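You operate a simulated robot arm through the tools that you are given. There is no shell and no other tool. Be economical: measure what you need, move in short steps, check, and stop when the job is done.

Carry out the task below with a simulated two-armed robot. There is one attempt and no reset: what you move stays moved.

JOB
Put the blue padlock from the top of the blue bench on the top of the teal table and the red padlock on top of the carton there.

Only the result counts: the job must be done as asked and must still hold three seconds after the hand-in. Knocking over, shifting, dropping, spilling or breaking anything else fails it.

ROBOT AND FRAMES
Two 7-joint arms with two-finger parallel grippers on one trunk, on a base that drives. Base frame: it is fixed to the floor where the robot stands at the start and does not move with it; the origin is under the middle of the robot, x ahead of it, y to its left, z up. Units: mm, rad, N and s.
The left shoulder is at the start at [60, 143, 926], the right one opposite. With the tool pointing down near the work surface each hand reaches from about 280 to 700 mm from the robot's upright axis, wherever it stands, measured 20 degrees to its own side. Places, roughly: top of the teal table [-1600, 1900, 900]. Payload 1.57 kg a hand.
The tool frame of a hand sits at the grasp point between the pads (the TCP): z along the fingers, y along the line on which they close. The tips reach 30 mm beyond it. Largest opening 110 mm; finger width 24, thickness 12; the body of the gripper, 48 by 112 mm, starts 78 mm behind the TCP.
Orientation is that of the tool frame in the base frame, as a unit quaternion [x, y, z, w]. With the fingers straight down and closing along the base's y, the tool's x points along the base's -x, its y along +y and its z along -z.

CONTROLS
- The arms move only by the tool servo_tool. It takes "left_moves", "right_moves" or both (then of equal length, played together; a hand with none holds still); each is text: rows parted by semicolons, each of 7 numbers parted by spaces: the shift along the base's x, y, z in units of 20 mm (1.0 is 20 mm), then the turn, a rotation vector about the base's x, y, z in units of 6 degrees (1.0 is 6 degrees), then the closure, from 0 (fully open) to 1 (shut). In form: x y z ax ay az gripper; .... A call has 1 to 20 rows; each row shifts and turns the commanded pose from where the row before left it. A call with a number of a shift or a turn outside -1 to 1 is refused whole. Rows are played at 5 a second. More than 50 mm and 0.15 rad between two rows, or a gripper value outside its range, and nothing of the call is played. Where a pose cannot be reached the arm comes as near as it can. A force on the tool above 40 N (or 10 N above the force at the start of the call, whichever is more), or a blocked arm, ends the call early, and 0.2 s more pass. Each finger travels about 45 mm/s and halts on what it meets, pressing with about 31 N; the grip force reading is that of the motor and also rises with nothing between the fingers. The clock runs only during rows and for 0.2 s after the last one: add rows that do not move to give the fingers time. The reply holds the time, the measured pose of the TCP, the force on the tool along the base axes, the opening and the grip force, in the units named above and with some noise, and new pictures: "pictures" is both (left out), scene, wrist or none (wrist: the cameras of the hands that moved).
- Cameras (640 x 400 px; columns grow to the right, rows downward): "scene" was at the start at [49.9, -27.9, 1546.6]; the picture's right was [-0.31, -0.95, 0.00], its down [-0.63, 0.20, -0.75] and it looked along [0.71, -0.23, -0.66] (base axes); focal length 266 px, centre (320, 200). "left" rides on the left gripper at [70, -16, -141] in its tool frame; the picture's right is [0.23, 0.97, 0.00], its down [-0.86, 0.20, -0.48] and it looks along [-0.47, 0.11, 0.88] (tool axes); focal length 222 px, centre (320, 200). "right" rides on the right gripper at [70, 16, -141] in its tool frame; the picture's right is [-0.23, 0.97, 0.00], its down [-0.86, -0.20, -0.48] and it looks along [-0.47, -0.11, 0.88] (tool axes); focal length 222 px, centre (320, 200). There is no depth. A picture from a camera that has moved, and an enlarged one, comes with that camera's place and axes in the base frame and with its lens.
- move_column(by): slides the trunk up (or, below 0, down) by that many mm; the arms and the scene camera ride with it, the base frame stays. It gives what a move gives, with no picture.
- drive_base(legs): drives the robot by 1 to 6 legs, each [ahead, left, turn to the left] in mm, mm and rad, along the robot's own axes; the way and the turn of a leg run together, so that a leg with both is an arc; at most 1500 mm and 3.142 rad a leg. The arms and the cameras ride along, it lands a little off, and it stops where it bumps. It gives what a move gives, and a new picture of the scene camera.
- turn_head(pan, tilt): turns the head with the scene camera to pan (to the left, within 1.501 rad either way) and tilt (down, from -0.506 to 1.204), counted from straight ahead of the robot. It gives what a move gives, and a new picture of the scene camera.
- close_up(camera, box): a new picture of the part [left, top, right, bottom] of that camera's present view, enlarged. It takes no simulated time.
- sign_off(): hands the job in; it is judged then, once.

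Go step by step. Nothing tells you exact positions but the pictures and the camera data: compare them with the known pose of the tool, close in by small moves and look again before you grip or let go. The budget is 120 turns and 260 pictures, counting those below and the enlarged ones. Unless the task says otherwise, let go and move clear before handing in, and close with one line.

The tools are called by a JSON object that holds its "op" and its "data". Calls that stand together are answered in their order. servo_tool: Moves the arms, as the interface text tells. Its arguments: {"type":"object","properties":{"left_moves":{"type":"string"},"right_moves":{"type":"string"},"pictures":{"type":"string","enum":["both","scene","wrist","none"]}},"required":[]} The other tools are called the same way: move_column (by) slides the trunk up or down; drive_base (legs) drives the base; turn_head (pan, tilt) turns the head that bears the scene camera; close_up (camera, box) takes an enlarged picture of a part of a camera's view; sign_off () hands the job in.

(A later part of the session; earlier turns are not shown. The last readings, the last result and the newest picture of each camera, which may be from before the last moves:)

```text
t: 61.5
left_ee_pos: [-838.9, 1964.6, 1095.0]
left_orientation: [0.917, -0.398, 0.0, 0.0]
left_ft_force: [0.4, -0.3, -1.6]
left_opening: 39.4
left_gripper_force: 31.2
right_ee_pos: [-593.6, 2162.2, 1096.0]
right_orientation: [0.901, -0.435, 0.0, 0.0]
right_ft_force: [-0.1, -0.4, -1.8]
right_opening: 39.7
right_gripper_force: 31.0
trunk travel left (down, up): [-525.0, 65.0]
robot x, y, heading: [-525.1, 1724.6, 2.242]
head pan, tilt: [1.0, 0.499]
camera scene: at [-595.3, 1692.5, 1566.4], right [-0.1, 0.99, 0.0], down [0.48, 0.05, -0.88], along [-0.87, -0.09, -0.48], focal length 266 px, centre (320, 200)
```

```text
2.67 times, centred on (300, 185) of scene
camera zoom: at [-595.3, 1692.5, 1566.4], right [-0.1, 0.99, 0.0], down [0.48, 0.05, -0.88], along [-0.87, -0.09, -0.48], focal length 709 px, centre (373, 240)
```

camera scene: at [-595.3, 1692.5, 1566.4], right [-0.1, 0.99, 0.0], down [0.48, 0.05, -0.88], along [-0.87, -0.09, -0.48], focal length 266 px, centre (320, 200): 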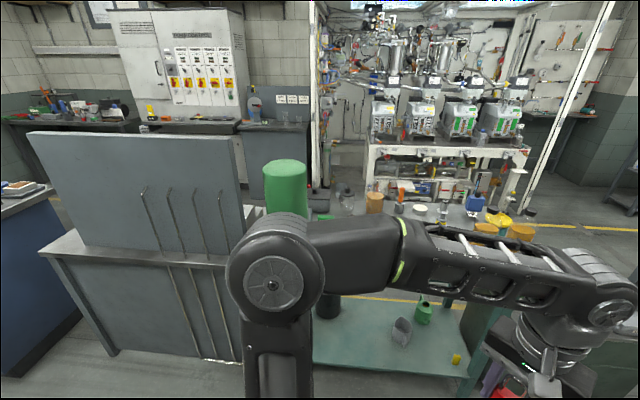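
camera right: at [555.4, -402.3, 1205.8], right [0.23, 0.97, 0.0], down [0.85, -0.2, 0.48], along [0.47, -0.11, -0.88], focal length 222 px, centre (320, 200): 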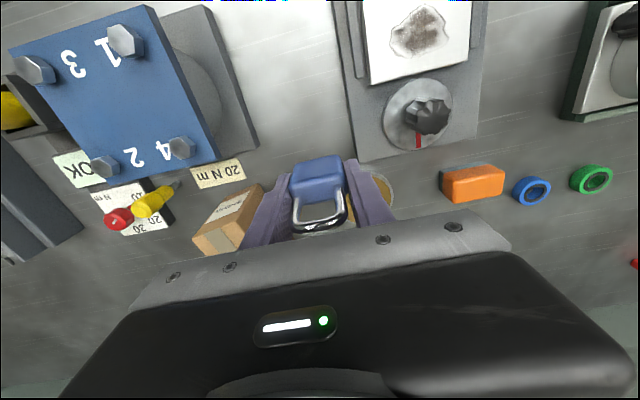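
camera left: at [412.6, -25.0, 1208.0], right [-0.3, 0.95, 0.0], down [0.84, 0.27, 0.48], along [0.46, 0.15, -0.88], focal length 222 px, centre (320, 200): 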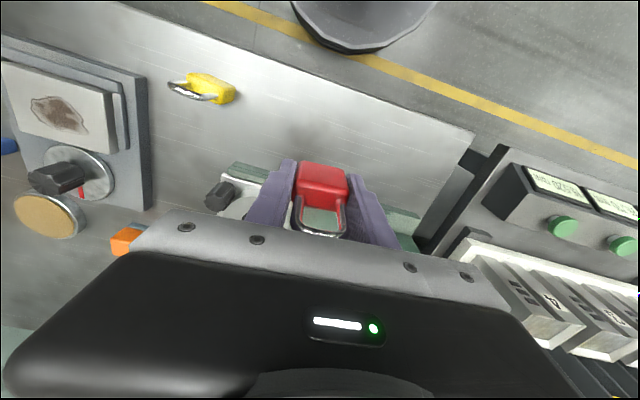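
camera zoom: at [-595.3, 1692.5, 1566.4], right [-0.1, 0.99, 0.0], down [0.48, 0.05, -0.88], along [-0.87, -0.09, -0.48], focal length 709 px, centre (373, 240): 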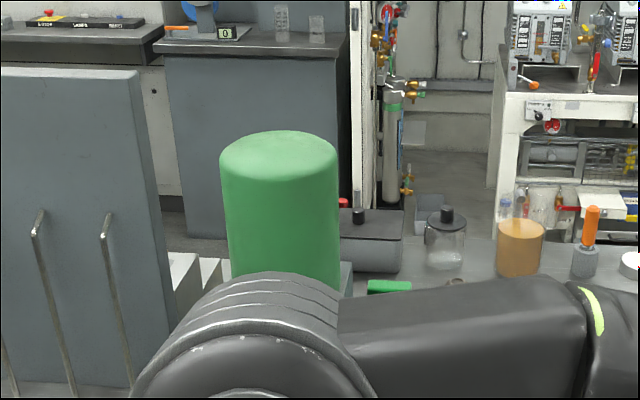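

There is no carton on the teal table, so the only carton is the SHIMS one back on the blue bench: red goes on that, blue goes here. I turn to face the table again and approach its free spot at about [-1385, 2075].

{"op": "drive_base", "data": {"legs": [[0, 0, 0.899], [200, -180, 0]]}}

{"op": "turn_head", "data": {"pan": -0.1, "tilt": 0.75}}

{"op": "close_up", "data": {"camera": "scene", "box": [220, 90, 460, 240]}}

```text
t: 65.8
left_ee_pos: [-1099.5, 1787.9, 1096.9]
left_orientation: [0.998, 0.055, 0.001, 0.002]
left_ft_force: [0.1, -0.4, -1.4]
left_opening: 39.5
left_gripper_force: 31.3
right_ee_pos: [-1111.6, 2103.5, 1096.4]
right_orientation: [1.0, 0.015, 0.001, 0.0]
right_ft_force: [0.2, 0.5, -0.7]
right_opening: 39.7
right_gripper_force: 31.5
trunk travel left (down, up): [-525.0, 65.0]
robot x, y, heading: [-720.9, 1898.7, -3.11]
head pan, tilt: [1.0, 0.499]
camera scene: at [-738.1, 1820.2, 1566.4], right [-0.86, 0.52, 0.0], down [0.25, 0.41, -0.88], along [-0.45, -0.75, -0.48], focal length 266 px, centre (320, 200)
```

scene: 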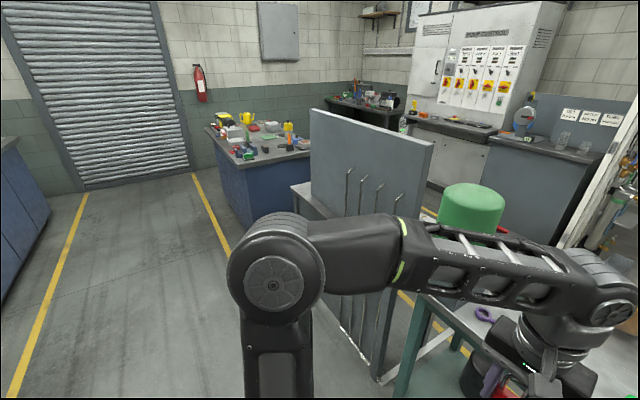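

```text
t: 67.1
left_ee_pos: [-1099.4, 1788.5, 1096.8]
left_orientation: [0.998, 0.056, 0.001, 0.0]
left_ft_force: [0.2, 0.4, -1.0]
left_opening: 39.5
left_gripper_force: 31.0
right_ee_pos: [-1108.6, 2104.3, 1096.2]
right_orientation: [1.0, 0.014, -0.001, 0.0]
right_ft_force: [-0.2, -0.1, -1.5]
right_opening: 39.6
right_gripper_force: 30.8
trunk travel left (down, up): [-525.0, 65.0]
robot x, y, heading: [-718.6, 1895.1, -3.113]
head pan, tilt: [-0.099, 0.75]
camera scene: at [-772.9, 1903.0, 1544.4], right [0.07, 1.0, 0.0], down [0.68, -0.05, -0.73], along [-0.73, 0.05, -0.68], focal length 266 px, centre (320, 200)
```

scene: 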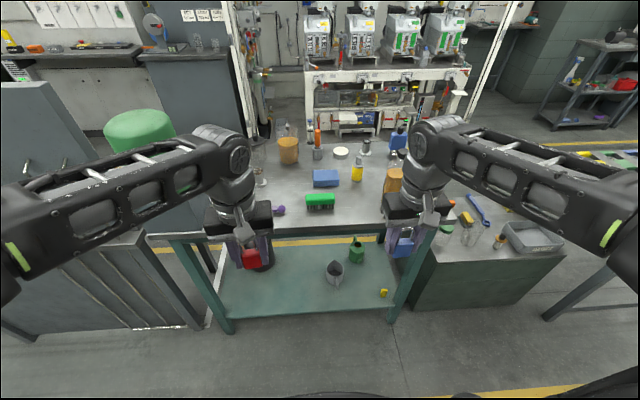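

```text
2.67 times, centred on (340, 165) of scene
camera zoom: at [-772.9, 1903.0, 1544.4], right [0.07, 1.0, 0.0], down [0.68, -0.05, -0.73], along [-0.73, 0.05, -0.68], focal length 709 px, centre (267, 293)
```

zoom: 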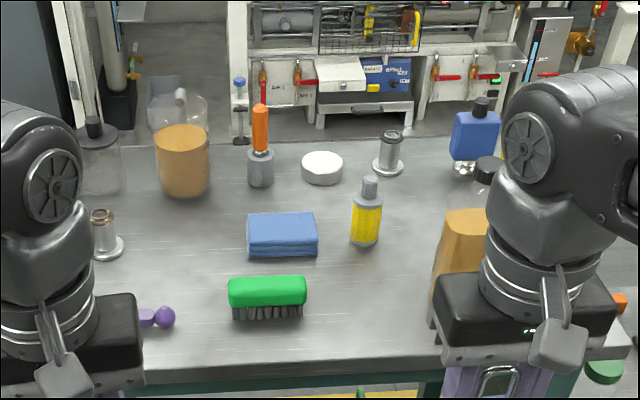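

The spot at about [-1388, 2080], between the brush (y<2000) and the jar (y>2160), is free. I drive up to the table.

{"op": "drive_base", "data": {"legs": [[185, 0, -0.03]]}}

{"op": "close_up", "data": {"camera": "right", "box": [0, 0, 640, 400]}}

```text
t: 68.6
left_ee_pos: [-1286.8, 1792.5, 1095.9]
left_orientation: [0.999, 0.045, 0.001, 0.0]
left_ft_force: [0.1, 0.1, -1.6]
left_opening: 39.7
left_gripper_force: 31.7
right_ee_pos: [-1290.4, 2107.7, 1095.7]
right_orientation: [1.0, 0.004, 0.001, 0.001]
right_ft_force: [-0.1, 0.5, -1.8]
right_opening: 39.6
right_gripper_force: 30.9
trunk travel left (down, up): [-525.0, 65.0]
robot x, y, heading: [-904.7, 1892.9, -3.132]
head pan, tilt: [-0.099, 0.75]
camera scene: at [-959.3, 1900.7, 1544.3], right [0.09, 1.0, 0.0], down [0.68, -0.06, -0.73], along [-0.73, 0.07, -0.68], focal length 266 px, centre (320, 200)
```

scene: 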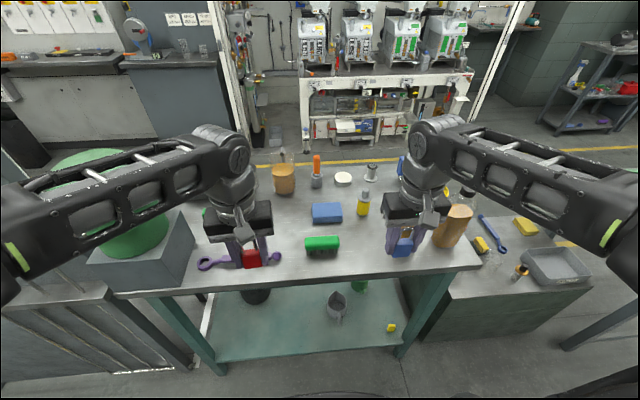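

```text
1.00 times, centred on (320, 200) of right
camera zoom: at [-1220.9, 2092.3, 1237.5], right [-0.22, -0.98, 0.0], down [-0.86, 0.19, 0.48], along [-0.47, 0.1, -0.88], focal length 222 px, centre (320, 200)
```

zoom: 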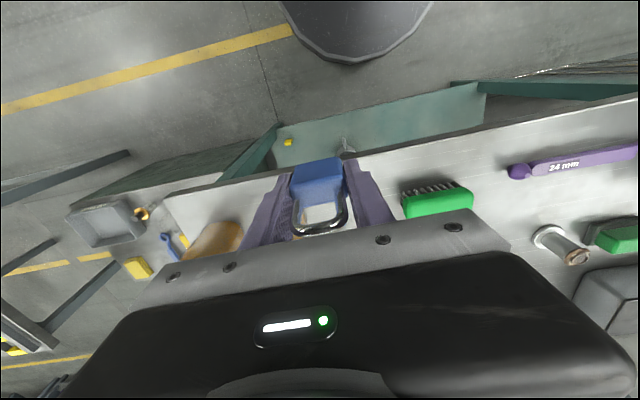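

I bring blue over the spot and lower it to a few mm above.

{"op": "servo_tool", "data": {"right_moves": "-0.95 -0.32 0 0 0 0 1; -0.95 -0.32 0 0 0 0 1; -0.95 -0.32 0 0 0 0 1; -0.95 -0.32 0 0 0 0 1; -0.95 -0.32 0 0 0 0 1; 0 0 -1 0 0 0 1; 0 0 -1 0 0 0 1; 0 0 -1 0 0 0 1; 0 0 -1 0 0 0 1; 0 0 0 0 0 0 1", "pictures": "both"}}

```text
t: 70.8
left_ee_pos: [-1285.2, 1793.3, 1095.6]
left_orientation: [0.999, 0.044, 0.0, 0.0]
left_ft_force: [-0.3, -0.6, -1.6]
left_opening: 39.5
left_gripper_force: 30.6
right_ee_pos: [-1384.4, 2075.5, 1015.9]
right_orientation: [1.0, 0.005, -0.001, 0.0]
right_ft_force: [0.0, 1.3, -1.7]
right_opening: 39.6
right_gripper_force: 31.0
trunk travel left (down, up): [-525.0, 65.0]
robot x, y, heading: [-904.4, 1892.6, -3.13]
head pan, tilt: [-0.099, 0.75]
camera scene: at [-957.7, 1900.7, 1544.4], right [0.09, 1.0, 0.0], down [0.68, -0.06, -0.73], along [-0.73, 0.07, -0.68], focal length 266 px, centre (320, 200)
camera right: at [-1315.8, 2059.2, 1157.6], right [-0.22, -0.98, 0.0], down [-0.86, 0.19, 0.48], along [-0.47, 0.1, -0.88], focal length 222 px, centre (320, 200)
```

scene: 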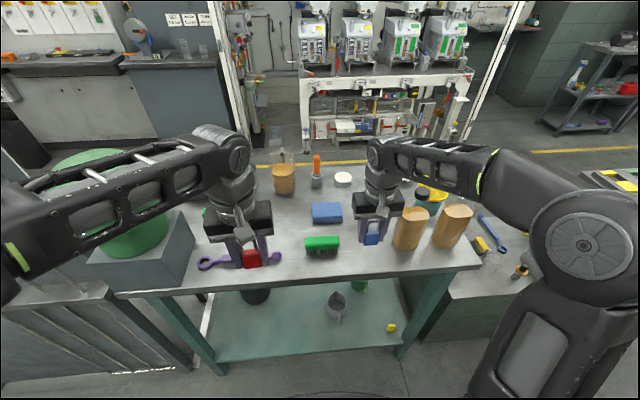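
right: 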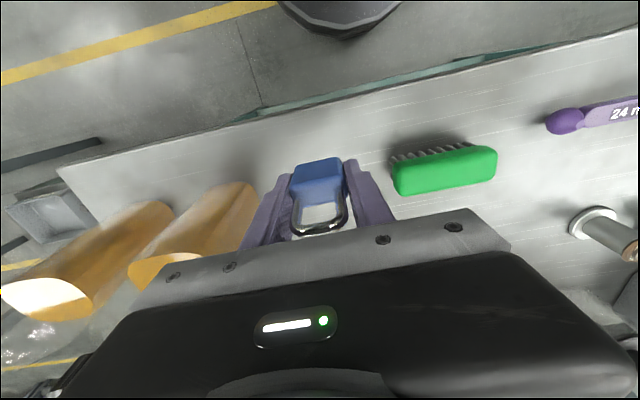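

Clearances look good on both sides. I lower to just above the top.

{"op": "servo_tool", "data": {"right_moves": "0 0 -0.9 0 0 0 1; 0 0 -0.9 0 0 0 1; 0 0 -0.9 0 0 0 1; 0 0 -0.8 0 0 0 1; 0 0 0 0 0 0 1", "pictures": "none"}}

{"op": "close_up", "data": {"camera": "scene", "box": [320, 180, 440, 255]}}

```text
t: 72.0
left_ee_pos: [-1286.2, 1793.7, 1095.0]
left_orientation: [0.999, 0.044, -0.001, 0.001]
left_ft_force: [-1.0, 0.1, -1.3]
left_opening: 39.7
left_gripper_force: 30.5
right_ee_pos: [-1385.5, 2075.4, 946.5]
right_orientation: [1.0, 0.004, 0.001, 0.0]
right_ft_force: [-1.0, -0.8, -1.8]
right_opening: 39.6
right_gripper_force: 31.1
trunk travel left (down, up): [-525.0, 65.0]
robot x, y, heading: [-909.3, 1897.2, -3.13]
head pan, tilt: [-0.099, 0.75]
```

```text
5.33 times, centred on (380, 218) of scene
camera zoom: at [-957.7, 1900.7, 1544.4], right [0.09, 1.0, 0.0], down [0.68, -0.06, -0.73], along [-0.73, 0.07, -0.68], focal length 1419 px, centre (0, 107)
```

zoom: 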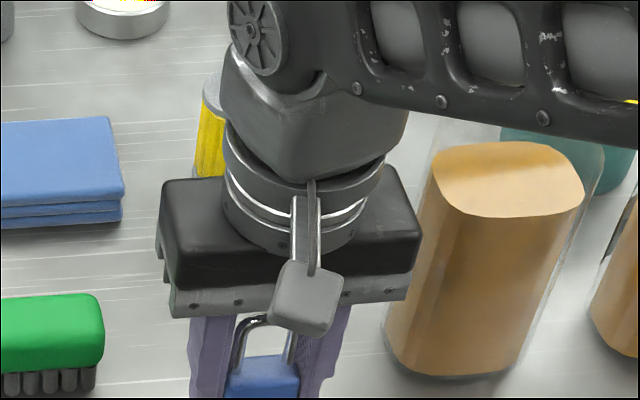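

I go down in 2 mm steps, watching the force.

{"op": "servo_tool", "data": {"right_moves": "0 0 -0.1 0 0 0 1; 0 0 -0.1 0 0 0 1; 0 0 -0.1 0 0 0 1; 0 0 0 0 0 0 1", "pictures": "none"}}

{"op": "servo_tool", "data": {"right_moves": "0 0 -0.05 0 0 0 1; 0 0 0 0 0 0 1", "pictures": "none"}}

{"op": "servo_tool", "data": {"right_moves": "0 0 -0.05 0 0 0 1; 0 0 0 0 0 0 1", "pictures": "wrist"}}

```text
t: 73.0
left_ee_pos: [-1285.8, 1793.2, 1096.3]
left_orientation: [0.999, 0.044, 0.0, 0.0]
left_ft_force: [-0.3, 0.9, -1.3]
left_opening: 39.6
left_gripper_force: 31.5
right_ee_pos: [-1385.7, 2074.8, 940.2]
right_orientation: [1.0, 0.004, 0.0, 0.001]
right_ft_force: [-0.3, 0.1, -0.3]
right_opening: 39.5
right_gripper_force: 31.1
trunk travel left (down, up): [-525.0, 65.0]
robot x, y, heading: [-899.8, 1897.8, -3.13]
head pan, tilt: [-0.099, 0.75]
```

```text
t: 73.6
left_ee_pos: [-1286.6, 1792.0, 1096.1]
left_orientation: [0.999, 0.044, 0.0, 0.0]
left_ft_force: [0.7, -0.2, -2.3]
left_opening: 39.6
left_gripper_force: 30.6
right_ee_pos: [-1385.2, 2074.2, 939.9]
right_orientation: [1.0, 0.004, 0.0, 0.0]
right_ft_force: [-0.1, -0.5, -1.3]
right_opening: 39.6
right_gripper_force: 31.1
trunk travel left (down, up): [-525.0, 65.0]
robot x, y, heading: [-901.5, 1892.7, -3.135]
head pan, tilt: [-0.099, 0.75]
```

```text
t: 74.2
left_ee_pos: [-1285.8, 1792.6, 1096.5]
left_orientation: [0.999, 0.045, 0.001, 0.0]
left_ft_force: [-0.2, -0.2, -2.5]
left_opening: 39.9
left_gripper_force: 30.9
right_ee_pos: [-1384.9, 2074.9, 938.3]
right_orientation: [1.0, 0.005, 0.0, 0.0]
right_ft_force: [-1.0, -0.1, -1.7]
right_opening: 39.3
right_gripper_force: 30.9
trunk travel left (down, up): [-525.0, 65.0]
robot x, y, heading: [-907.0, 1897.8, -3.137]
head pan, tilt: [-0.099, 0.75]
camera right: at [-1314.5, 2059.2, 1080.2], right [-0.22, -0.98, 0.0], down [-0.86, 0.19, 0.48], along [-0.47, 0.1, -0.88], focal length 222 px, centre (320, 200)
```

right: 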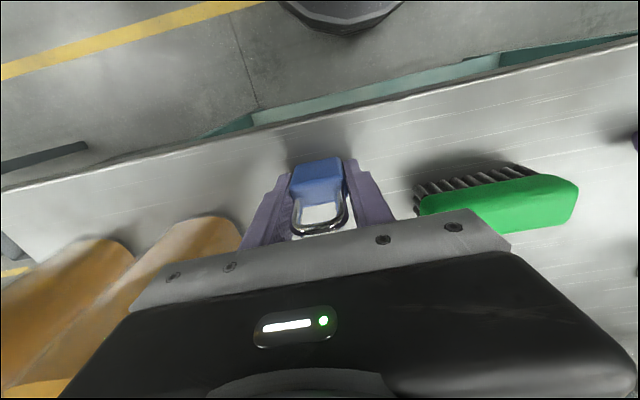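

Still no contact; I continue in 1 mm steps.

{"op": "servo_tool", "data": {"right_moves": "0 0 -0.05 0 0 0 1; 0 0 0 0 0 0 1", "pictures": "none"}}

{"op": "servo_tool", "data": {"right_moves": "0 0 -0.05 0 0 0 1; 0 0 0 0 0 0 1", "pictures": "none"}}

{"op": "servo_tool", "data": {"right_moves": "0 0 -0.05 0 0 0 1; 0 0 0 0 0 0 1", "pictures": "none"}}

```text
t: 74.8
left_ee_pos: [-1285.0, 1793.5, 1095.8]
left_orientation: [0.999, 0.045, 0.0, 0.001]
left_ft_force: [0.0, -0.7, -1.1]
left_opening: 39.7
left_gripper_force: 31.6
right_ee_pos: [-1384.3, 2074.3, 938.2]
right_orientation: [1.0, 0.004, 0.0, 0.0]
right_ft_force: [1.9, -0.3, 7.4]
right_opening: 39.6
right_gripper_force: 30.7
trunk travel left (down, up): [-525.0, 65.0]
robot x, y, heading: [-906.3, 1893.9, -3.132]
head pan, tilt: [-0.099, 0.75]
```

```text
t: 75.4
left_ee_pos: [-1284.2, 1791.9, 1096.2]
left_orientation: [0.999, 0.045, 0.001, 0.0]
left_ft_force: [0.1, 0.4, -1.9]
left_opening: 39.5
left_gripper_force: 30.6
right_ee_pos: [-1384.9, 2074.3, 938.5]
right_orientation: [1.0, 0.004, -0.001, 0.0]
right_ft_force: [-0.7, 3.2, 21.6]
right_opening: 39.6
right_gripper_force: 31.3
trunk travel left (down, up): [-525.0, 65.0]
robot x, y, heading: [-903.6, 1893.6, -3.131]
head pan, tilt: [-0.099, 0.75]
```

```text
t: 76.0
left_ee_pos: [-1284.6, 1792.8, 1096.4]
left_orientation: [0.999, 0.044, 0.0, 0.0]
left_ft_force: [-0.1, 0.6, -1.8]
left_opening: 39.6
left_gripper_force: 31.0
right_ee_pos: [-1384.8, 2073.4, 936.4]
right_orientation: [1.0, 0.005, -0.002, 0.0]
right_ft_force: [-5.4, 3.1, 23.9]
right_opening: 39.7
right_gripper_force: 31.1
trunk travel left (down, up): [-525.0, 65.0]
robot x, y, heading: [-901.0, 1894.7, -3.135]
head pan, tilt: [-0.099, 0.75]
```

Contact is made. I ease off 2 mm and open partly.

{"op": "servo_tool", "data": {"right_moves": "0 0 0.1 0 0 0 1; 0 0 0 0 0 0 1; 0 0 0 0 0 0 0.6; 0 0 0 0 0 0 0.5; 0 0 0 0 0 0 0.45; 0 0 0 0 0 0 0.45; 0 0 0 0 0 0 0.45", "pictures": "wrist"}}

{"op": "close_up", "data": {"camera": "right", "box": [220, 120, 420, 245]}}

```text
t: 77.6
left_ee_pos: [-1285.2, 1793.6, 1096.0]
left_orientation: [0.999, 0.044, 0.0, 0.0]
left_ft_force: [-0.9, -0.1, -1.4]
left_opening: 39.7
left_gripper_force: 31.0
right_ee_pos: [-1383.6, 2075.6, 936.9]
right_orientation: [1.0, 0.004, 0.0, 0.0]
right_ft_force: [-0.4, 0.2, -0.7]
right_opening: 60.2
right_gripper_force: 0.1
trunk travel left (down, up): [-525.0, 65.0]
robot x, y, heading: [-905.5, 1892.3, -3.133]
head pan, tilt: [-0.099, 0.75]
camera right: at [-1313.9, 2059.8, 1079.1], right [-0.22, -0.98, 0.0], down [-0.86, 0.19, 0.48], along [-0.47, 0.1, -0.88], focal length 222 px, centre (320, 200)
```

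right: 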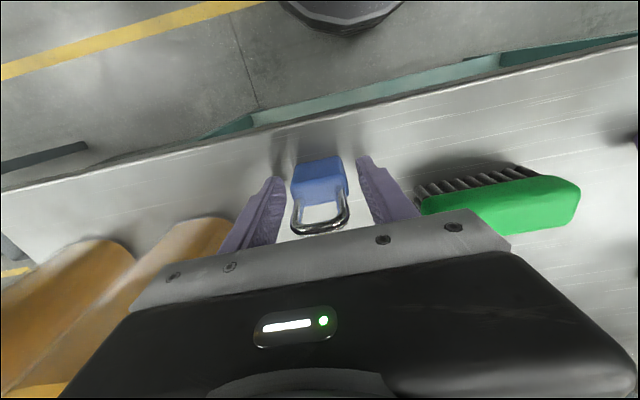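

```text
3.20 times, centred on (320, 182) of right
camera zoom: at [-1313.9, 2059.8, 1079.1], right [-0.22, -0.98, 0.0], down [-0.86, 0.19, 0.48], along [-0.47, 0.1, -0.88], focal length 711 px, centre (320, 256)
```

zoom: 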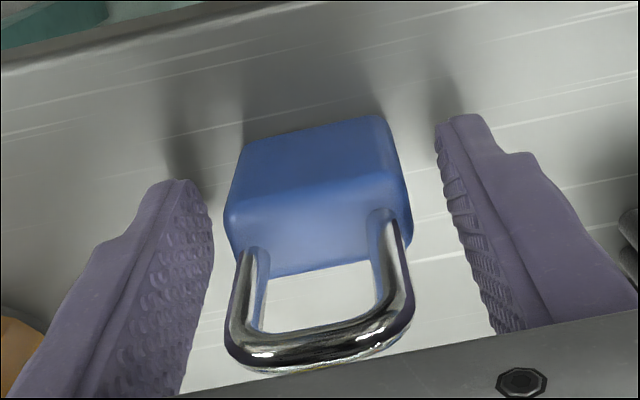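

Blue stands upright and free of the pads. I lift straight up, then draw the hand back.

{"op": "servo_tool", "data": {"right_moves": "0 0 0.5 0 0 0 0.45; 0 0 1 0 0 0 0.45; 0 0 1 0 0 0 0.45; 0 0 1 0 0 0 0.45; 0 0 1 0 0 0 0.45; 0 0 1 0 0 0 0.45; 0 0 1 0 0 0 0.45; 0 0 1 0 0 0 0.45; 0 0 0.5 0 0 0 0.45; 1 0 0 0 0 0 0.45; 1 0 0 0 0 0 0.45; 1 0 0 0 0 0 0.45; 1 0 0 0 0 0 0.45; 1 0 0 0 0 0 0.45; 0 0 0 0 0 0 0.45", "pictures": "scene"}}

```text
t: 80.8
left_ee_pos: [-1285.9, 1793.5, 1094.6]
left_orientation: [0.999, 0.044, -0.001, 0.0]
left_ft_force: [-0.6, 0.1, -0.7]
left_opening: 39.2
left_gripper_force: 31.3
right_ee_pos: [-1284.1, 2077.2, 1099.3]
right_orientation: [1.0, 0.004, 0.001, 0.0]
right_ft_force: [-0.2, -0.5, -0.3]
right_opening: 60.4
right_gripper_force: 0.0
trunk travel left (down, up): [-525.0, 65.0]
robot x, y, heading: [-904.8, 1896.7, -3.133]
head pan, tilt: [-0.099, 0.75]
camera scene: at [-958.1, 1900.6, 1544.4], right [0.09, 1.0, 0.0], down [0.68, -0.06, -0.73], along [-0.73, 0.07, -0.68], focal length 266 px, centre (320, 200)
```

scene: 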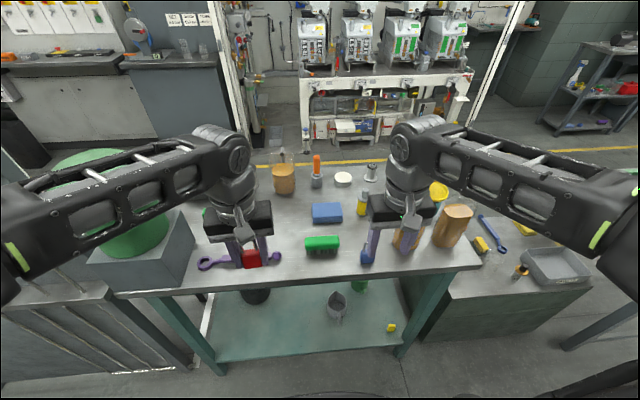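

Blue stands on the teal table. One last enlarged look at the table for any carton before going back.

{"op": "close_up", "data": {"camera": "scene", "box": [60, 130, 500, 405]}}

{"op": "drive_base", "data": {"legs": [[-450, 0, 0], [0, 0, -1.571]]}}

```text
refused: 405 is not a number from 0 to 400
```

```text
t: 87.5
left_ee_pos: [-527.9, 2284.9, 1095.8]
left_orientation: [0.717, -0.697, 0.0, 0.0]
left_ft_force: [-0.2, -0.6, -0.9]
left_opening: 39.5
left_gripper_force: 31.0
right_ee_pos: [-243.1, 2266.3, 1100.1]
right_orientation: [-0.689, 0.725, 0.0, 0.0]
right_ft_force: [0.3, 0.5, -0.2]
right_opening: 60.8
right_gripper_force: 0.0
trunk travel left (down, up): [-525.0, 65.0]
robot x, y, heading: [-447.8, 1901.4, 1.521]
head pan, tilt: [-0.099, 0.75]
camera scene: at [-436.8, 1949.3, 1544.4], right [0.99, -0.15, 0.0], down [-0.1, -0.67, -0.73], along [0.11, 0.72, -0.68], focal length 266 px, centre (320, 200)
```

scene: 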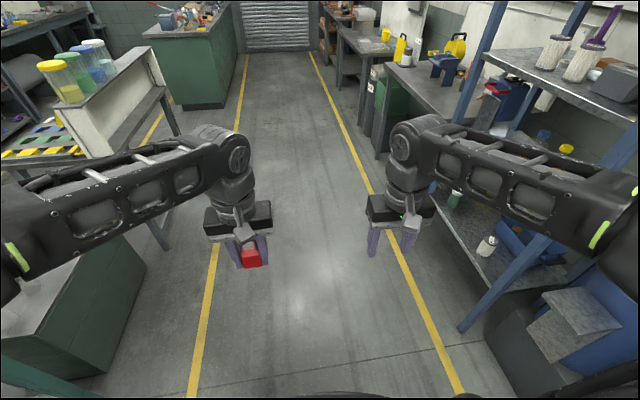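

Blue is done. I turn to face the bench side and strafe back along the aisle to in front of the SHIMS carton.

{"op": "drive_base", "data": {"legs": [[0, 0, -1.521], [0, -1300, 0], [0, -1300, 0]]}}

{"op": "move_column", "data": {"by": 65}}

{"op": "turn_head", "data": {"pan": 0, "tilt": 0.75}}

```text
t: 104.0
left_ee_pos: [-66.3, -630.3, 1096.0]
left_orientation: [-0.03, 1.0, 0.001, -0.001]
left_ft_force: [-1.0, 0.0, -1.1]
left_opening: 39.7
left_gripper_force: 31.0
right_ee_pos: [-76.4, -914.8, 1100.3]
right_orientation: [0.011, 1.0, 0.0, 0.0]
right_ft_force: [0.1, -0.3, 0.4]
right_opening: 60.2
right_gripper_force: 0.1
trunk travel left (down, up): [-525.0, 65.0]
robot x, y, heading: [-450.7, -722.9, -0.019]
head pan, tilt: [-0.099, 0.75]
camera scene: at [-397.9, -732.0, 1544.4], right [-0.12, -0.99, 0.0], down [-0.68, 0.08, -0.73], along [0.73, -0.09, -0.68], focal length 266 px, centre (320, 200)
```

scene: 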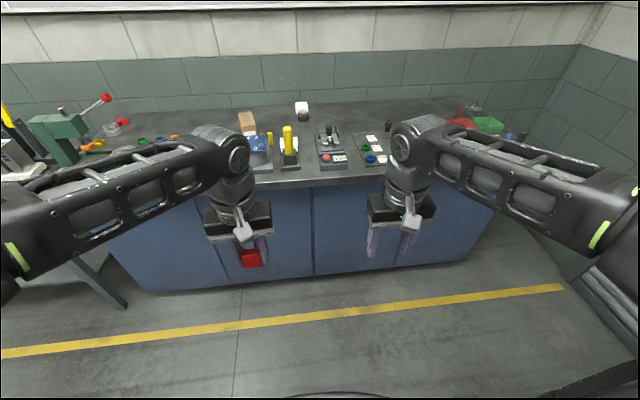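

```text
t: 105.0
left_ee_pos: [-66.7, -629.2, 1160.5]
left_orientation: [-0.031, 1.0, 0.0, 0.0]
left_ft_force: [0.9, 0.1, -1.8]
left_opening: 39.7
left_gripper_force: 31.1
right_ee_pos: [-76.7, -913.5, 1163.9]
right_orientation: [0.01, 1.0, 0.0, 0.0]
right_ft_force: [0.0, -0.8, 0.2]
right_opening: 60.5
right_gripper_force: 0.0
trunk travel left (down, up): [-590.0, 0.0]
robot x, y, heading: [-451.3, -715.6, -0.023]
head pan, tilt: [-0.099, 0.75]
```

```text
t: 105.7
left_ee_pos: [-66.0, -630.1, 1160.3]
left_orientation: [-0.03, 1.0, 0.0, 0.001]
left_ft_force: [-0.7, 0.0, -0.9]
left_opening: 39.5
left_gripper_force: 30.8
right_ee_pos: [-78.4, -914.4, 1165.4]
right_orientation: [0.01, 1.0, 0.0, 0.0]
right_ft_force: [0.0, -1.1, 0.0]
right_opening: 60.6
right_gripper_force: 0.1
trunk travel left (down, up): [-590.0, 0.0]
robot x, y, heading: [-452.3, -720.0, -0.019]
head pan, tilt: [0.0, 0.75]
camera scene: at [-397.4, -723.5, 1609.4], right [-0.02, -1.0, 0.0], down [-0.68, 0.02, -0.73], along [0.73, -0.02, -0.68], focal length 266 px, centre (320, 200)
```

scene: 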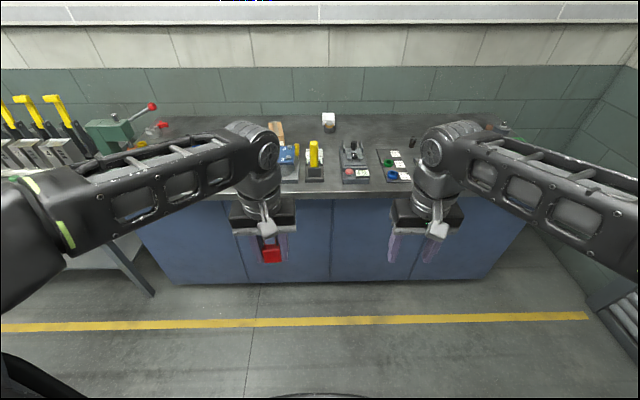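

I look down at the base's front to know how near it may drive.

{"op": "turn_head", "data": {"pan": 0, "tilt": 1.2}}

{"op": "drive_base", "data": {"legs": [[450, 0, 0.02]]}}

```text
t: 106.6
left_ee_pos: [-66.1, -629.6, 1161.9]
left_orientation: [-0.029, 1.0, 0.001, 0.0]
left_ft_force: [-0.2, 0.2, -0.5]
left_opening: 39.5
left_gripper_force: 30.8
right_ee_pos: [-76.9, -913.7, 1164.4]
right_orientation: [0.01, 1.0, 0.0, 0.001]
right_ft_force: [0.0, -0.7, 0.1]
right_opening: 60.4
right_gripper_force: 0.0
trunk travel left (down, up): [-590.0, 0.0]
robot x, y, heading: [-448.3, -725.0, -0.026]
head pan, tilt: [0.0, 1.201]
camera scene: at [-424.2, -722.9, 1577.7], right [-0.02, -1.0, 0.0], down [-0.93, 0.02, -0.36], along [0.36, -0.01, -0.93], focal length 266 px, centre (320, 200)
```

scene: 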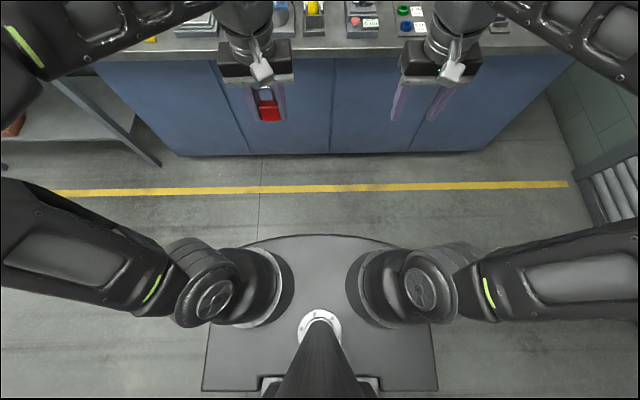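

```text
t: 109.3
left_ee_pos: [383.8, -621.3, 1160.7]
left_orientation: [-0.044, 0.999, 0.0, -0.001]
left_ft_force: [0.3, -0.3, -1.7]
left_opening: 39.8
left_gripper_force: 30.5
right_ee_pos: [381.0, -906.3, 1164.3]
right_orientation: [-0.004, 1.0, 0.0, -0.001]
right_ft_force: [-0.2, 0.2, -0.5]
right_opening: 60.6
right_gripper_force: 0.1
trunk travel left (down, up): [-590.0, 0.0]
robot x, y, heading: [0.0, -723.8, 0.008]
head pan, tilt: [0.0, 1.201]
camera scene: at [28.7, -725.5, 1577.7], right [0.01, -1.0, 0.0], down [-0.93, -0.01, -0.36], along [0.36, 0.0, -0.93], focal length 266 px, centre (320, 200)
```

scene: 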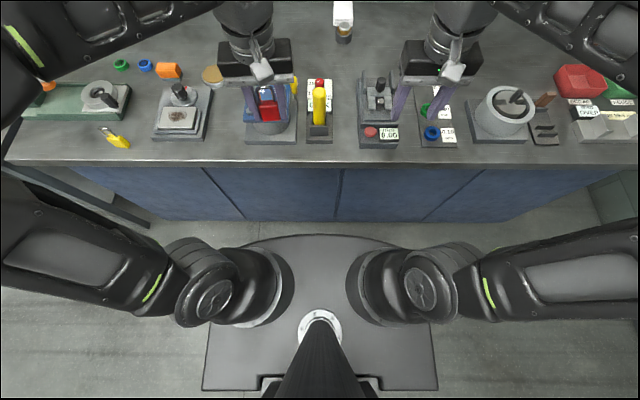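

There is room: the cabinet is set back behind the top's edge. I drive 80 mm nearer, then look at the carton.

{"op": "drive_base", "data": {"legs": [[60, 0, 0], [22, 0, 0]]}}

{"op": "turn_head", "data": {"pan": 0.25, "tilt": 0.75}}

{"op": "close_up", "data": {"camera": "left", "box": [0, 0, 640, 400]}}

```text
t: 110.7
left_ee_pos: [465.8, -621.5, 1160.1]
left_orientation: [-0.043, 0.999, 0.0, 0.0]
left_ft_force: [0.1, 0.1, -1.6]
left_opening: 39.3
left_gripper_force: 30.6
right_ee_pos: [462.6, -907.7, 1164.2]
right_orientation: [-0.003, 1.0, 0.001, -0.001]
right_ft_force: [0.8, 0.2, 0.1]
right_opening: 60.6
right_gripper_force: 0.1
trunk travel left (down, up): [-590.0, 0.0]
robot x, y, heading: [84.8, -725.7, 0.006]
head pan, tilt: [0.0, 1.201]
camera scene: at [111.3, -725.0, 1577.7], right [0.01, -1.0, 0.0], down [-0.93, -0.01, -0.36], along [0.36, 0.0, -0.93], focal length 266 px, centre (320, 200)
```

scene: 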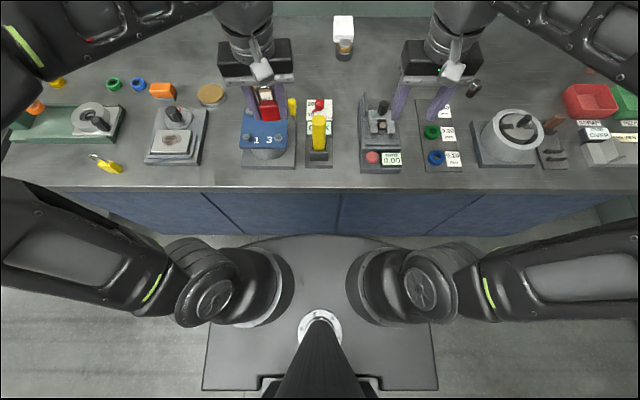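

```text
t: 111.6
left_ee_pos: [465.5, -620.7, 1161.7]
left_orientation: [-0.043, 0.999, 0.0, 0.0]
left_ft_force: [-0.1, 0.1, -2.8]
left_opening: 39.8
left_gripper_force: 30.7
right_ee_pos: [462.2, -906.4, 1164.6]
right_orientation: [-0.003, 1.0, 0.0, -0.001]
right_ft_force: [-0.2, -0.3, 0.4]
right_opening: 60.5
right_gripper_force: 0.1
trunk travel left (down, up): [-590.0, 0.0]
robot x, y, heading: [82.7, -722.3, 0.003]
head pan, tilt: [0.25, 0.75]
camera scene: at [133.9, -704.5, 1609.3], right [0.25, -0.97, 0.0], down [-0.66, -0.17, -0.73], along [0.71, 0.18, -0.68], focal length 266 px, centre (320, 200)
```

scene: 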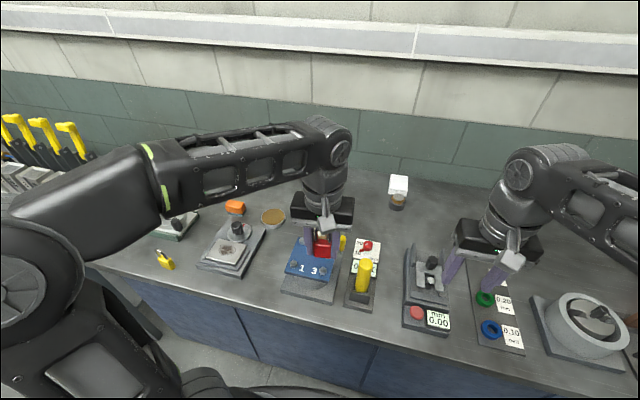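

```text
1.00 times, centred on (320, 200) of left
camera zoom: at [396.6, -643.7, 1301.8], right [-0.31, 0.95, 0.0], down [0.84, 0.27, 0.48], along [0.45, 0.15, -0.88], focal length 222 px, centre (320, 200)
```

zoom: 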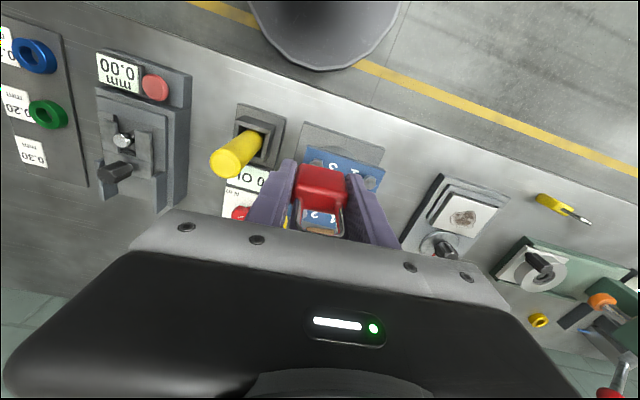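

The left hand hides the carton; I move it 140 mm to the left and look.

{"op": "servo_tool", "data": {"left_moves": "0 1 0 0 0 0 1; 0 1 0 0 0 0 1; 0 1 0 0 0 0 1; 0 1 0 0 0 0 1; 0 1 0 0 0 0 1; 0 1 0 0 0 0 1; 0 1 0 0 0 0 1; 0 0 0 0 0 0 1", "pictures": "scene"}}

{"op": "close_up", "data": {"camera": "scene", "box": [260, 180, 420, 280]}}

```text
t: 113.4
left_ee_pos: [465.6, -483.4, 1162.5]
left_orientation: [-0.042, 0.999, 0.0, 0.0]
left_ft_force: [0.3, 0.4, -1.6]
left_opening: 39.4
left_gripper_force: 31.3
right_ee_pos: [460.9, -907.4, 1164.6]
right_orientation: [-0.002, 1.0, -0.001, 0.0]
right_ft_force: [-0.9, 0.2, 0.1]
right_opening: 60.5
right_gripper_force: 0.1
trunk travel left (down, up): [-590.0, 0.0]
robot x, y, heading: [85.6, -720.7, 0.01]
head pan, tilt: [0.25, 0.75]
camera scene: at [133.7, -704.6, 1609.4], right [0.25, -0.97, 0.0], down [-0.66, -0.17, -0.73], along [0.71, 0.18, -0.68], focal length 266 px, centre (320, 200)
```

scene: 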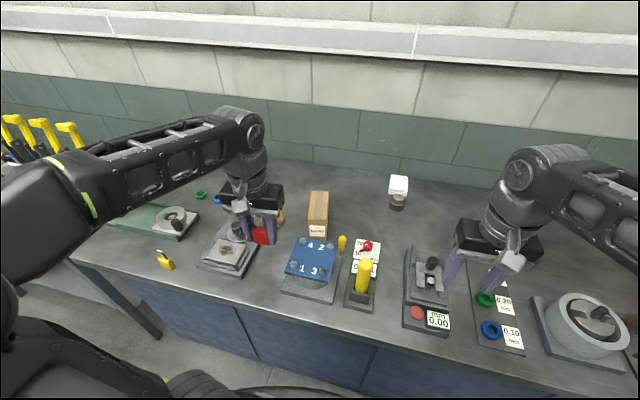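

```text
4.00 times, centred on (340, 230) of scene
camera zoom: at [133.7, -704.6, 1609.4], right [0.25, -0.97, 0.0], down [-0.66, -0.17, -0.73], along [0.71, 0.18, -0.68], focal length 1064 px, centre (240, 80)
```

zoom: 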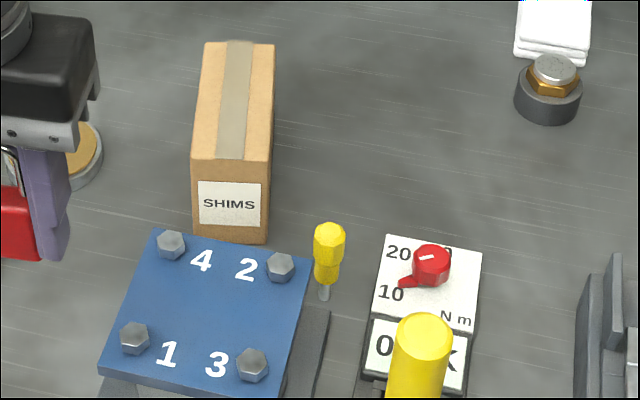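

The carton's top is at z≈1001, 63 mm wide, its front end at about [679, -558] and axis about 9° off x. I aim at about [712, -551], bring red over the front part of its top.

{"op": "servo_tool", "data": {"left_moves": "0 -0.68 -0.8 0 0 0 1; 0 -0.68 -0.8 0 0 0 1; 0 -0.68 -0.8 0 0 0 1; 0 -0.68 -0.8 0 0 0 1; 0 -0.68 -0.8 0 0 0.5 1; 1 0 0 0 0 0 1; 1 0 0 0 0 0 1; 1 0 0 0 0 0 1; 1 0 0 0 0 0 1; 1 0 0 0 0 0 1; 1 0 0 0 0 0 1; 1 0 0 0 0 0 1; 1 0 0 0 0 0 1; 1 0 0 0 0 0 1; 1 0 0 0 0 0 1; 0.8 0 0 0 0 0 1; 0 0 0 0 0 0 1", "pictures": "both"}}

{"op": "close_up", "data": {"camera": "scene", "box": [260, 170, 420, 270]}}

```text
t: 117.0
left_ee_pos: [680.0, -549.2, 1082.4]
left_orientation: [-0.069, 0.998, 0.0, 0.0]
left_ft_force: [-0.5, 0.1, -1.4]
left_opening: 39.6
left_gripper_force: 31.2
right_ee_pos: [460.3, -905.0, 1164.0]
right_orientation: [-0.003, 1.0, 0.0, 0.0]
right_ft_force: [0.3, 0.5, 0.4]
right_opening: 60.7
right_gripper_force: 0.1
trunk travel left (down, up): [-590.0, 0.0]
robot x, y, heading: [84.0, -724.8, 0.003]
head pan, tilt: [0.25, 0.75]
camera scene: at [133.4, -704.3, 1609.4], right [0.25, -0.97, 0.0], down [-0.66, -0.17, -0.73], along [0.71, 0.18, -0.68], focal length 266 px, centre (320, 200)
camera left: at [612.5, -574.3, 1223.5], right [-0.36, 0.93, 0.0], down [0.82, 0.32, 0.48], along [0.45, 0.17, -0.88], focal length 222 px, centre (320, 200)
```

scene: 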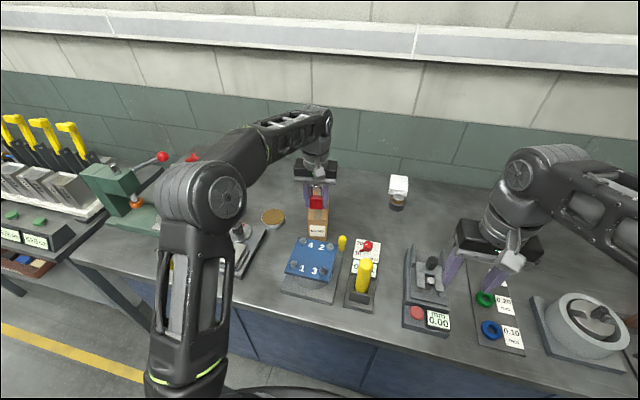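
left: 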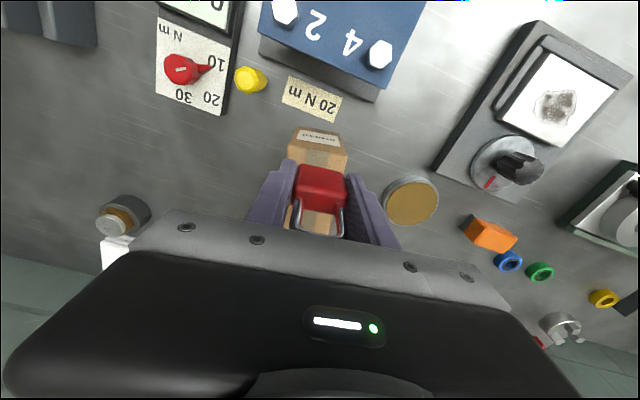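

```text
4.00 times, centred on (340, 220) of scene
camera zoom: at [133.4, -704.3, 1609.4], right [0.25, -0.97, 0.0], down [-0.66, -0.17, -0.73], along [0.71, 0.18, -0.68], focal length 1064 px, centre (240, 120)
```

zoom: 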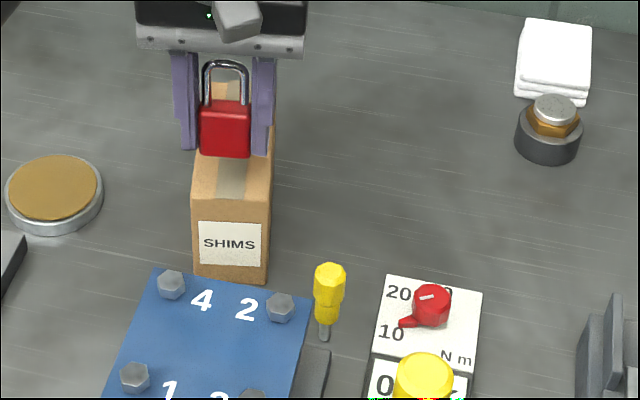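

The padlock is lined up with the carton. I lower to about 17 mm above it and move 34 mm further in.

{"op": "servo_tool", "data": {"left_moves": "0 0 -0.65 0 0 0 1; 0 0 -0.65 0 0 0 1; 0.8 0 0 0 0 0 1; 0.8 0 0 0 0 0 1; 0 0 0 0 0 0 1", "pictures": "wrist"}}

{"op": "close_up", "data": {"camera": "scene", "box": [260, 170, 420, 270]}}

{"op": "close_up", "data": {"camera": "left", "box": [220, 100, 420, 225]}}

```text
t: 118.2
left_ee_pos: [713.2, -549.3, 1055.2]
left_orientation: [-0.07, 0.998, 0.0, 0.0]
left_ft_force: [-0.4, 0.5, -2.0]
left_opening: 39.7
left_gripper_force: 30.8
right_ee_pos: [459.7, -906.4, 1164.9]
right_orientation: [-0.003, 1.0, 0.0, 0.0]
right_ft_force: [-0.1, 1.4, -0.6]
right_opening: 60.5
right_gripper_force: 0.1
trunk travel left (down, up): [-590.0, 0.0]
robot x, y, heading: [84.6, -722.2, 0.005]
head pan, tilt: [0.25, 0.75]
camera left: at [646.0, -574.8, 1196.0], right [-0.36, 0.93, 0.0], down [0.82, 0.32, 0.48], along [0.45, 0.17, -0.88], focal length 222 px, centre (320, 200)
```

left: 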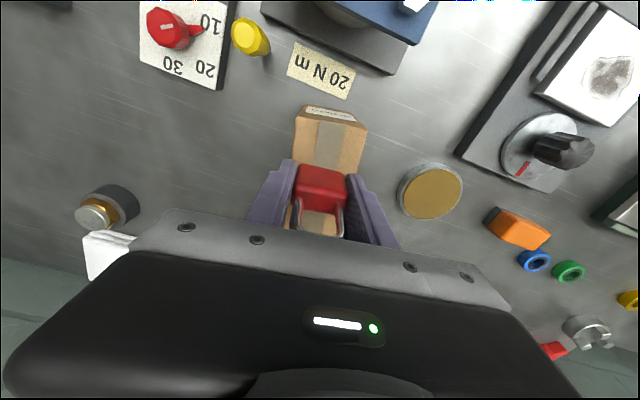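

```text
4.00 times, centred on (340, 220) of scene
camera zoom: at [133.5, -704.3, 1609.4], right [0.25, -0.97, 0.0], down [-0.66, -0.17, -0.73], along [0.71, 0.18, -0.68], focal length 1064 px, centre (240, 120)
```

zoom: 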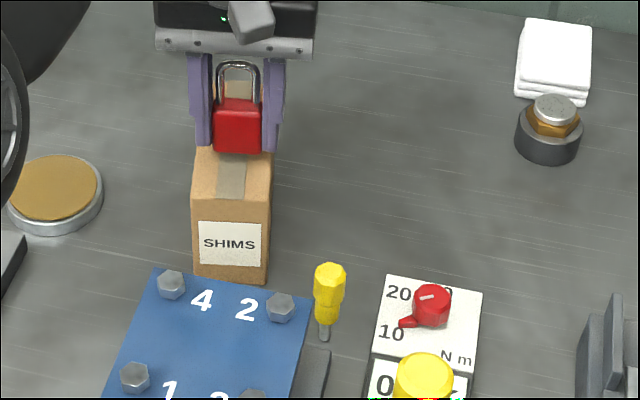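

```text
3.20 times, centred on (320, 162) of left
camera zoom: at [646.0, -574.8, 1196.0], right [-0.36, 0.93, 0.0], down [0.82, 0.32, 0.48], along [0.45, 0.17, -0.88], focal length 711 px, centre (320, 320)
```

zoom: 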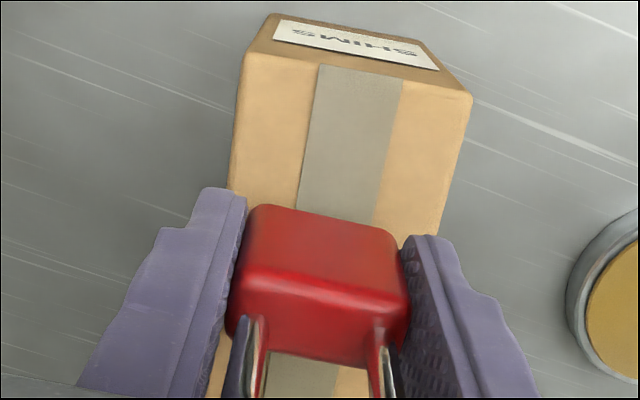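

Well aligned. I lower 12 mm, then by small steps to contact.

{"op": "servo_tool", "data": {"left_moves": "0 0 -0.3 0 0 0 1; 0 0 -0.3 0 0 0 1; 0 0 0 0 0 0 1", "pictures": "none"}}

{"op": "servo_tool", "data": {"left_moves": "0 0 -0.07 0 0 0 1; 0 0 0 0 0 0 1", "pictures": "none"}}

{"op": "servo_tool", "data": {"left_moves": "0 0 -0.07 0 0 0 1; 0 0 0 0 0 0 1", "pictures": "none"}}

{"op": "close_up", "data": {"camera": "scene", "box": [270, 170, 370, 232]}}

```text
t: 119.0
left_ee_pos: [713.2, -549.8, 1044.2]
left_orientation: [-0.068, 0.998, 0.0, 0.0]
left_ft_force: [0.5, 0.0, -0.8]
left_opening: 39.6
left_gripper_force: 31.2
right_ee_pos: [461.7, -905.7, 1164.2]
right_orientation: [-0.002, 1.0, 0.0, 0.0]
right_ft_force: [-0.4, -0.4, 0.2]
right_opening: 60.5
right_gripper_force: 0.1
trunk travel left (down, up): [-590.0, 0.0]
robot x, y, heading: [81.2, -720.7, 0.001]
head pan, tilt: [0.25, 0.75]
```

```text
t: 119.6
left_ee_pos: [713.5, -548.9, 1040.4]
left_orientation: [-0.069, 0.998, 0.0, 0.0]
left_ft_force: [-0.4, 0.6, -0.6]
left_opening: 39.8
left_gripper_force: 31.3
right_ee_pos: [462.1, -906.4, 1165.0]
right_orientation: [-0.003, 1.0, 0.0, 0.0]
right_ft_force: [0.3, 1.2, 0.2]
right_opening: 60.3
right_gripper_force: 0.0
trunk travel left (down, up): [-590.0, 0.0]
robot x, y, heading: [82.6, -725.4, 0.006]
head pan, tilt: [0.25, 0.75]
```

```text
t: 120.2
left_ee_pos: [713.4, -549.9, 1040.5]
left_orientation: [-0.069, 0.998, 0.0, 0.001]
left_ft_force: [-2.4, -0.7, 8.4]
left_opening: 39.6
left_gripper_force: 30.9
right_ee_pos: [460.0, -907.6, 1164.6]
right_orientation: [-0.003, 1.0, 0.0, 0.0]
right_ft_force: [0.2, -0.3, 0.0]
right_opening: 60.5
right_gripper_force: 0.0
trunk travel left (down, up): [-590.0, 0.0]
robot x, y, heading: [79.7, -726.2, 0.004]
head pan, tilt: [0.25, 0.75]
```

```text
6.40 times, centred on (320, 201) of scene
camera zoom: at [132.3, -704.8, 1609.6], right [0.25, -0.97, 0.0], down [-0.66, -0.17, -0.73], along [0.71, 0.18, -0.68], focal length 1703 px, centre (320, 194)
```

zoom: 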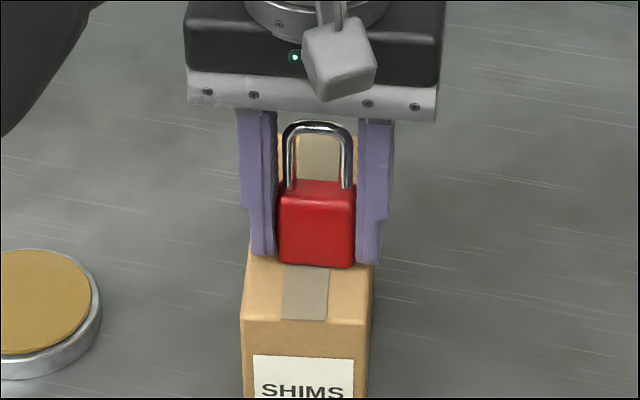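

Red rests on the carton. I ease off slightly and open.

{"op": "servo_tool", "data": {"left_moves": "0 0 0.04 0 0 0 1; 0 0 0 0 0 0 1; 0 0 0 0 0 0 0.62; 0 0 0 0 0 0 0.58; 0 0 0 0 0 0 0.52; 0 0 0 0 0 0 0.48; 0 0 0 0 0 0 0.48", "pictures": "none"}}

{"op": "close_up", "data": {"camera": "scene", "box": [270, 170, 370, 232]}}

{"op": "close_up", "data": {"camera": "left", "box": [220, 100, 420, 225]}}

```text
t: 121.8
left_ee_pos: [712.7, -549.3, 1041.0]
left_orientation: [-0.069, 0.998, 0.0, -0.001]
left_ft_force: [0.1, -0.5, 0.3]
left_opening: 57.3
left_gripper_force: 0.1
right_ee_pos: [460.7, -905.3, 1164.6]
right_orientation: [-0.003, 1.0, 0.0, 0.0]
right_ft_force: [-0.1, 0.5, -0.3]
right_opening: 60.4
right_gripper_force: 0.0
trunk travel left (down, up): [-590.0, 0.0]
robot x, y, heading: [83.6, -723.5, 0.005]
head pan, tilt: [0.25, 0.75]
```

```text
6.40 times, centred on (320, 201) of scene
camera zoom: at [133.6, -704.4, 1609.4], right [0.25, -0.97, 0.0], down [-0.66, -0.17, -0.73], along [0.71, 0.18, -0.68], focal length 1703 px, centre (320, 194)
```

zoom: 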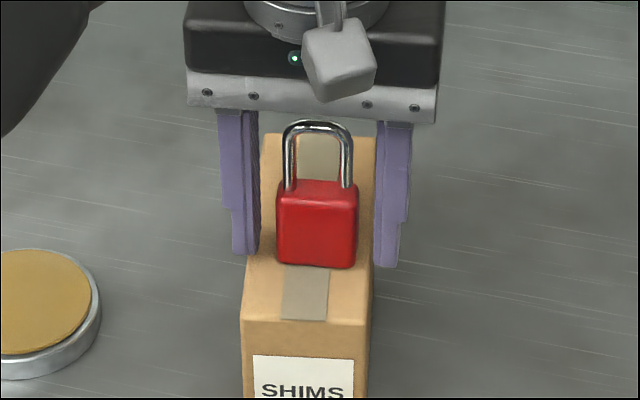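

```text
3.20 times, centred on (320, 162) of left
camera zoom: at [646.0, -575.2, 1181.8], right [-0.36, 0.93, 0.0], down [0.82, 0.32, 0.48], along [0.45, 0.17, -0.88], focal length 711 px, centre (320, 320)
```

zoom: 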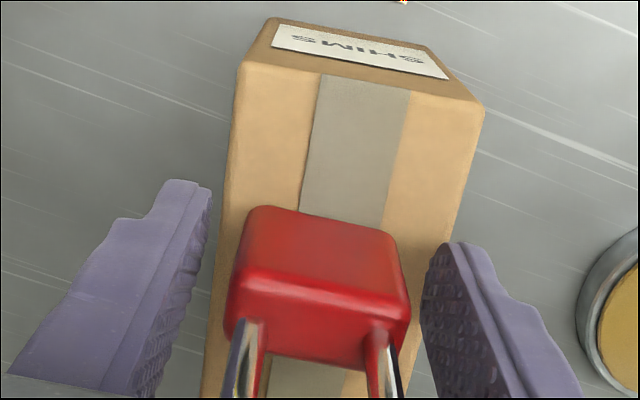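

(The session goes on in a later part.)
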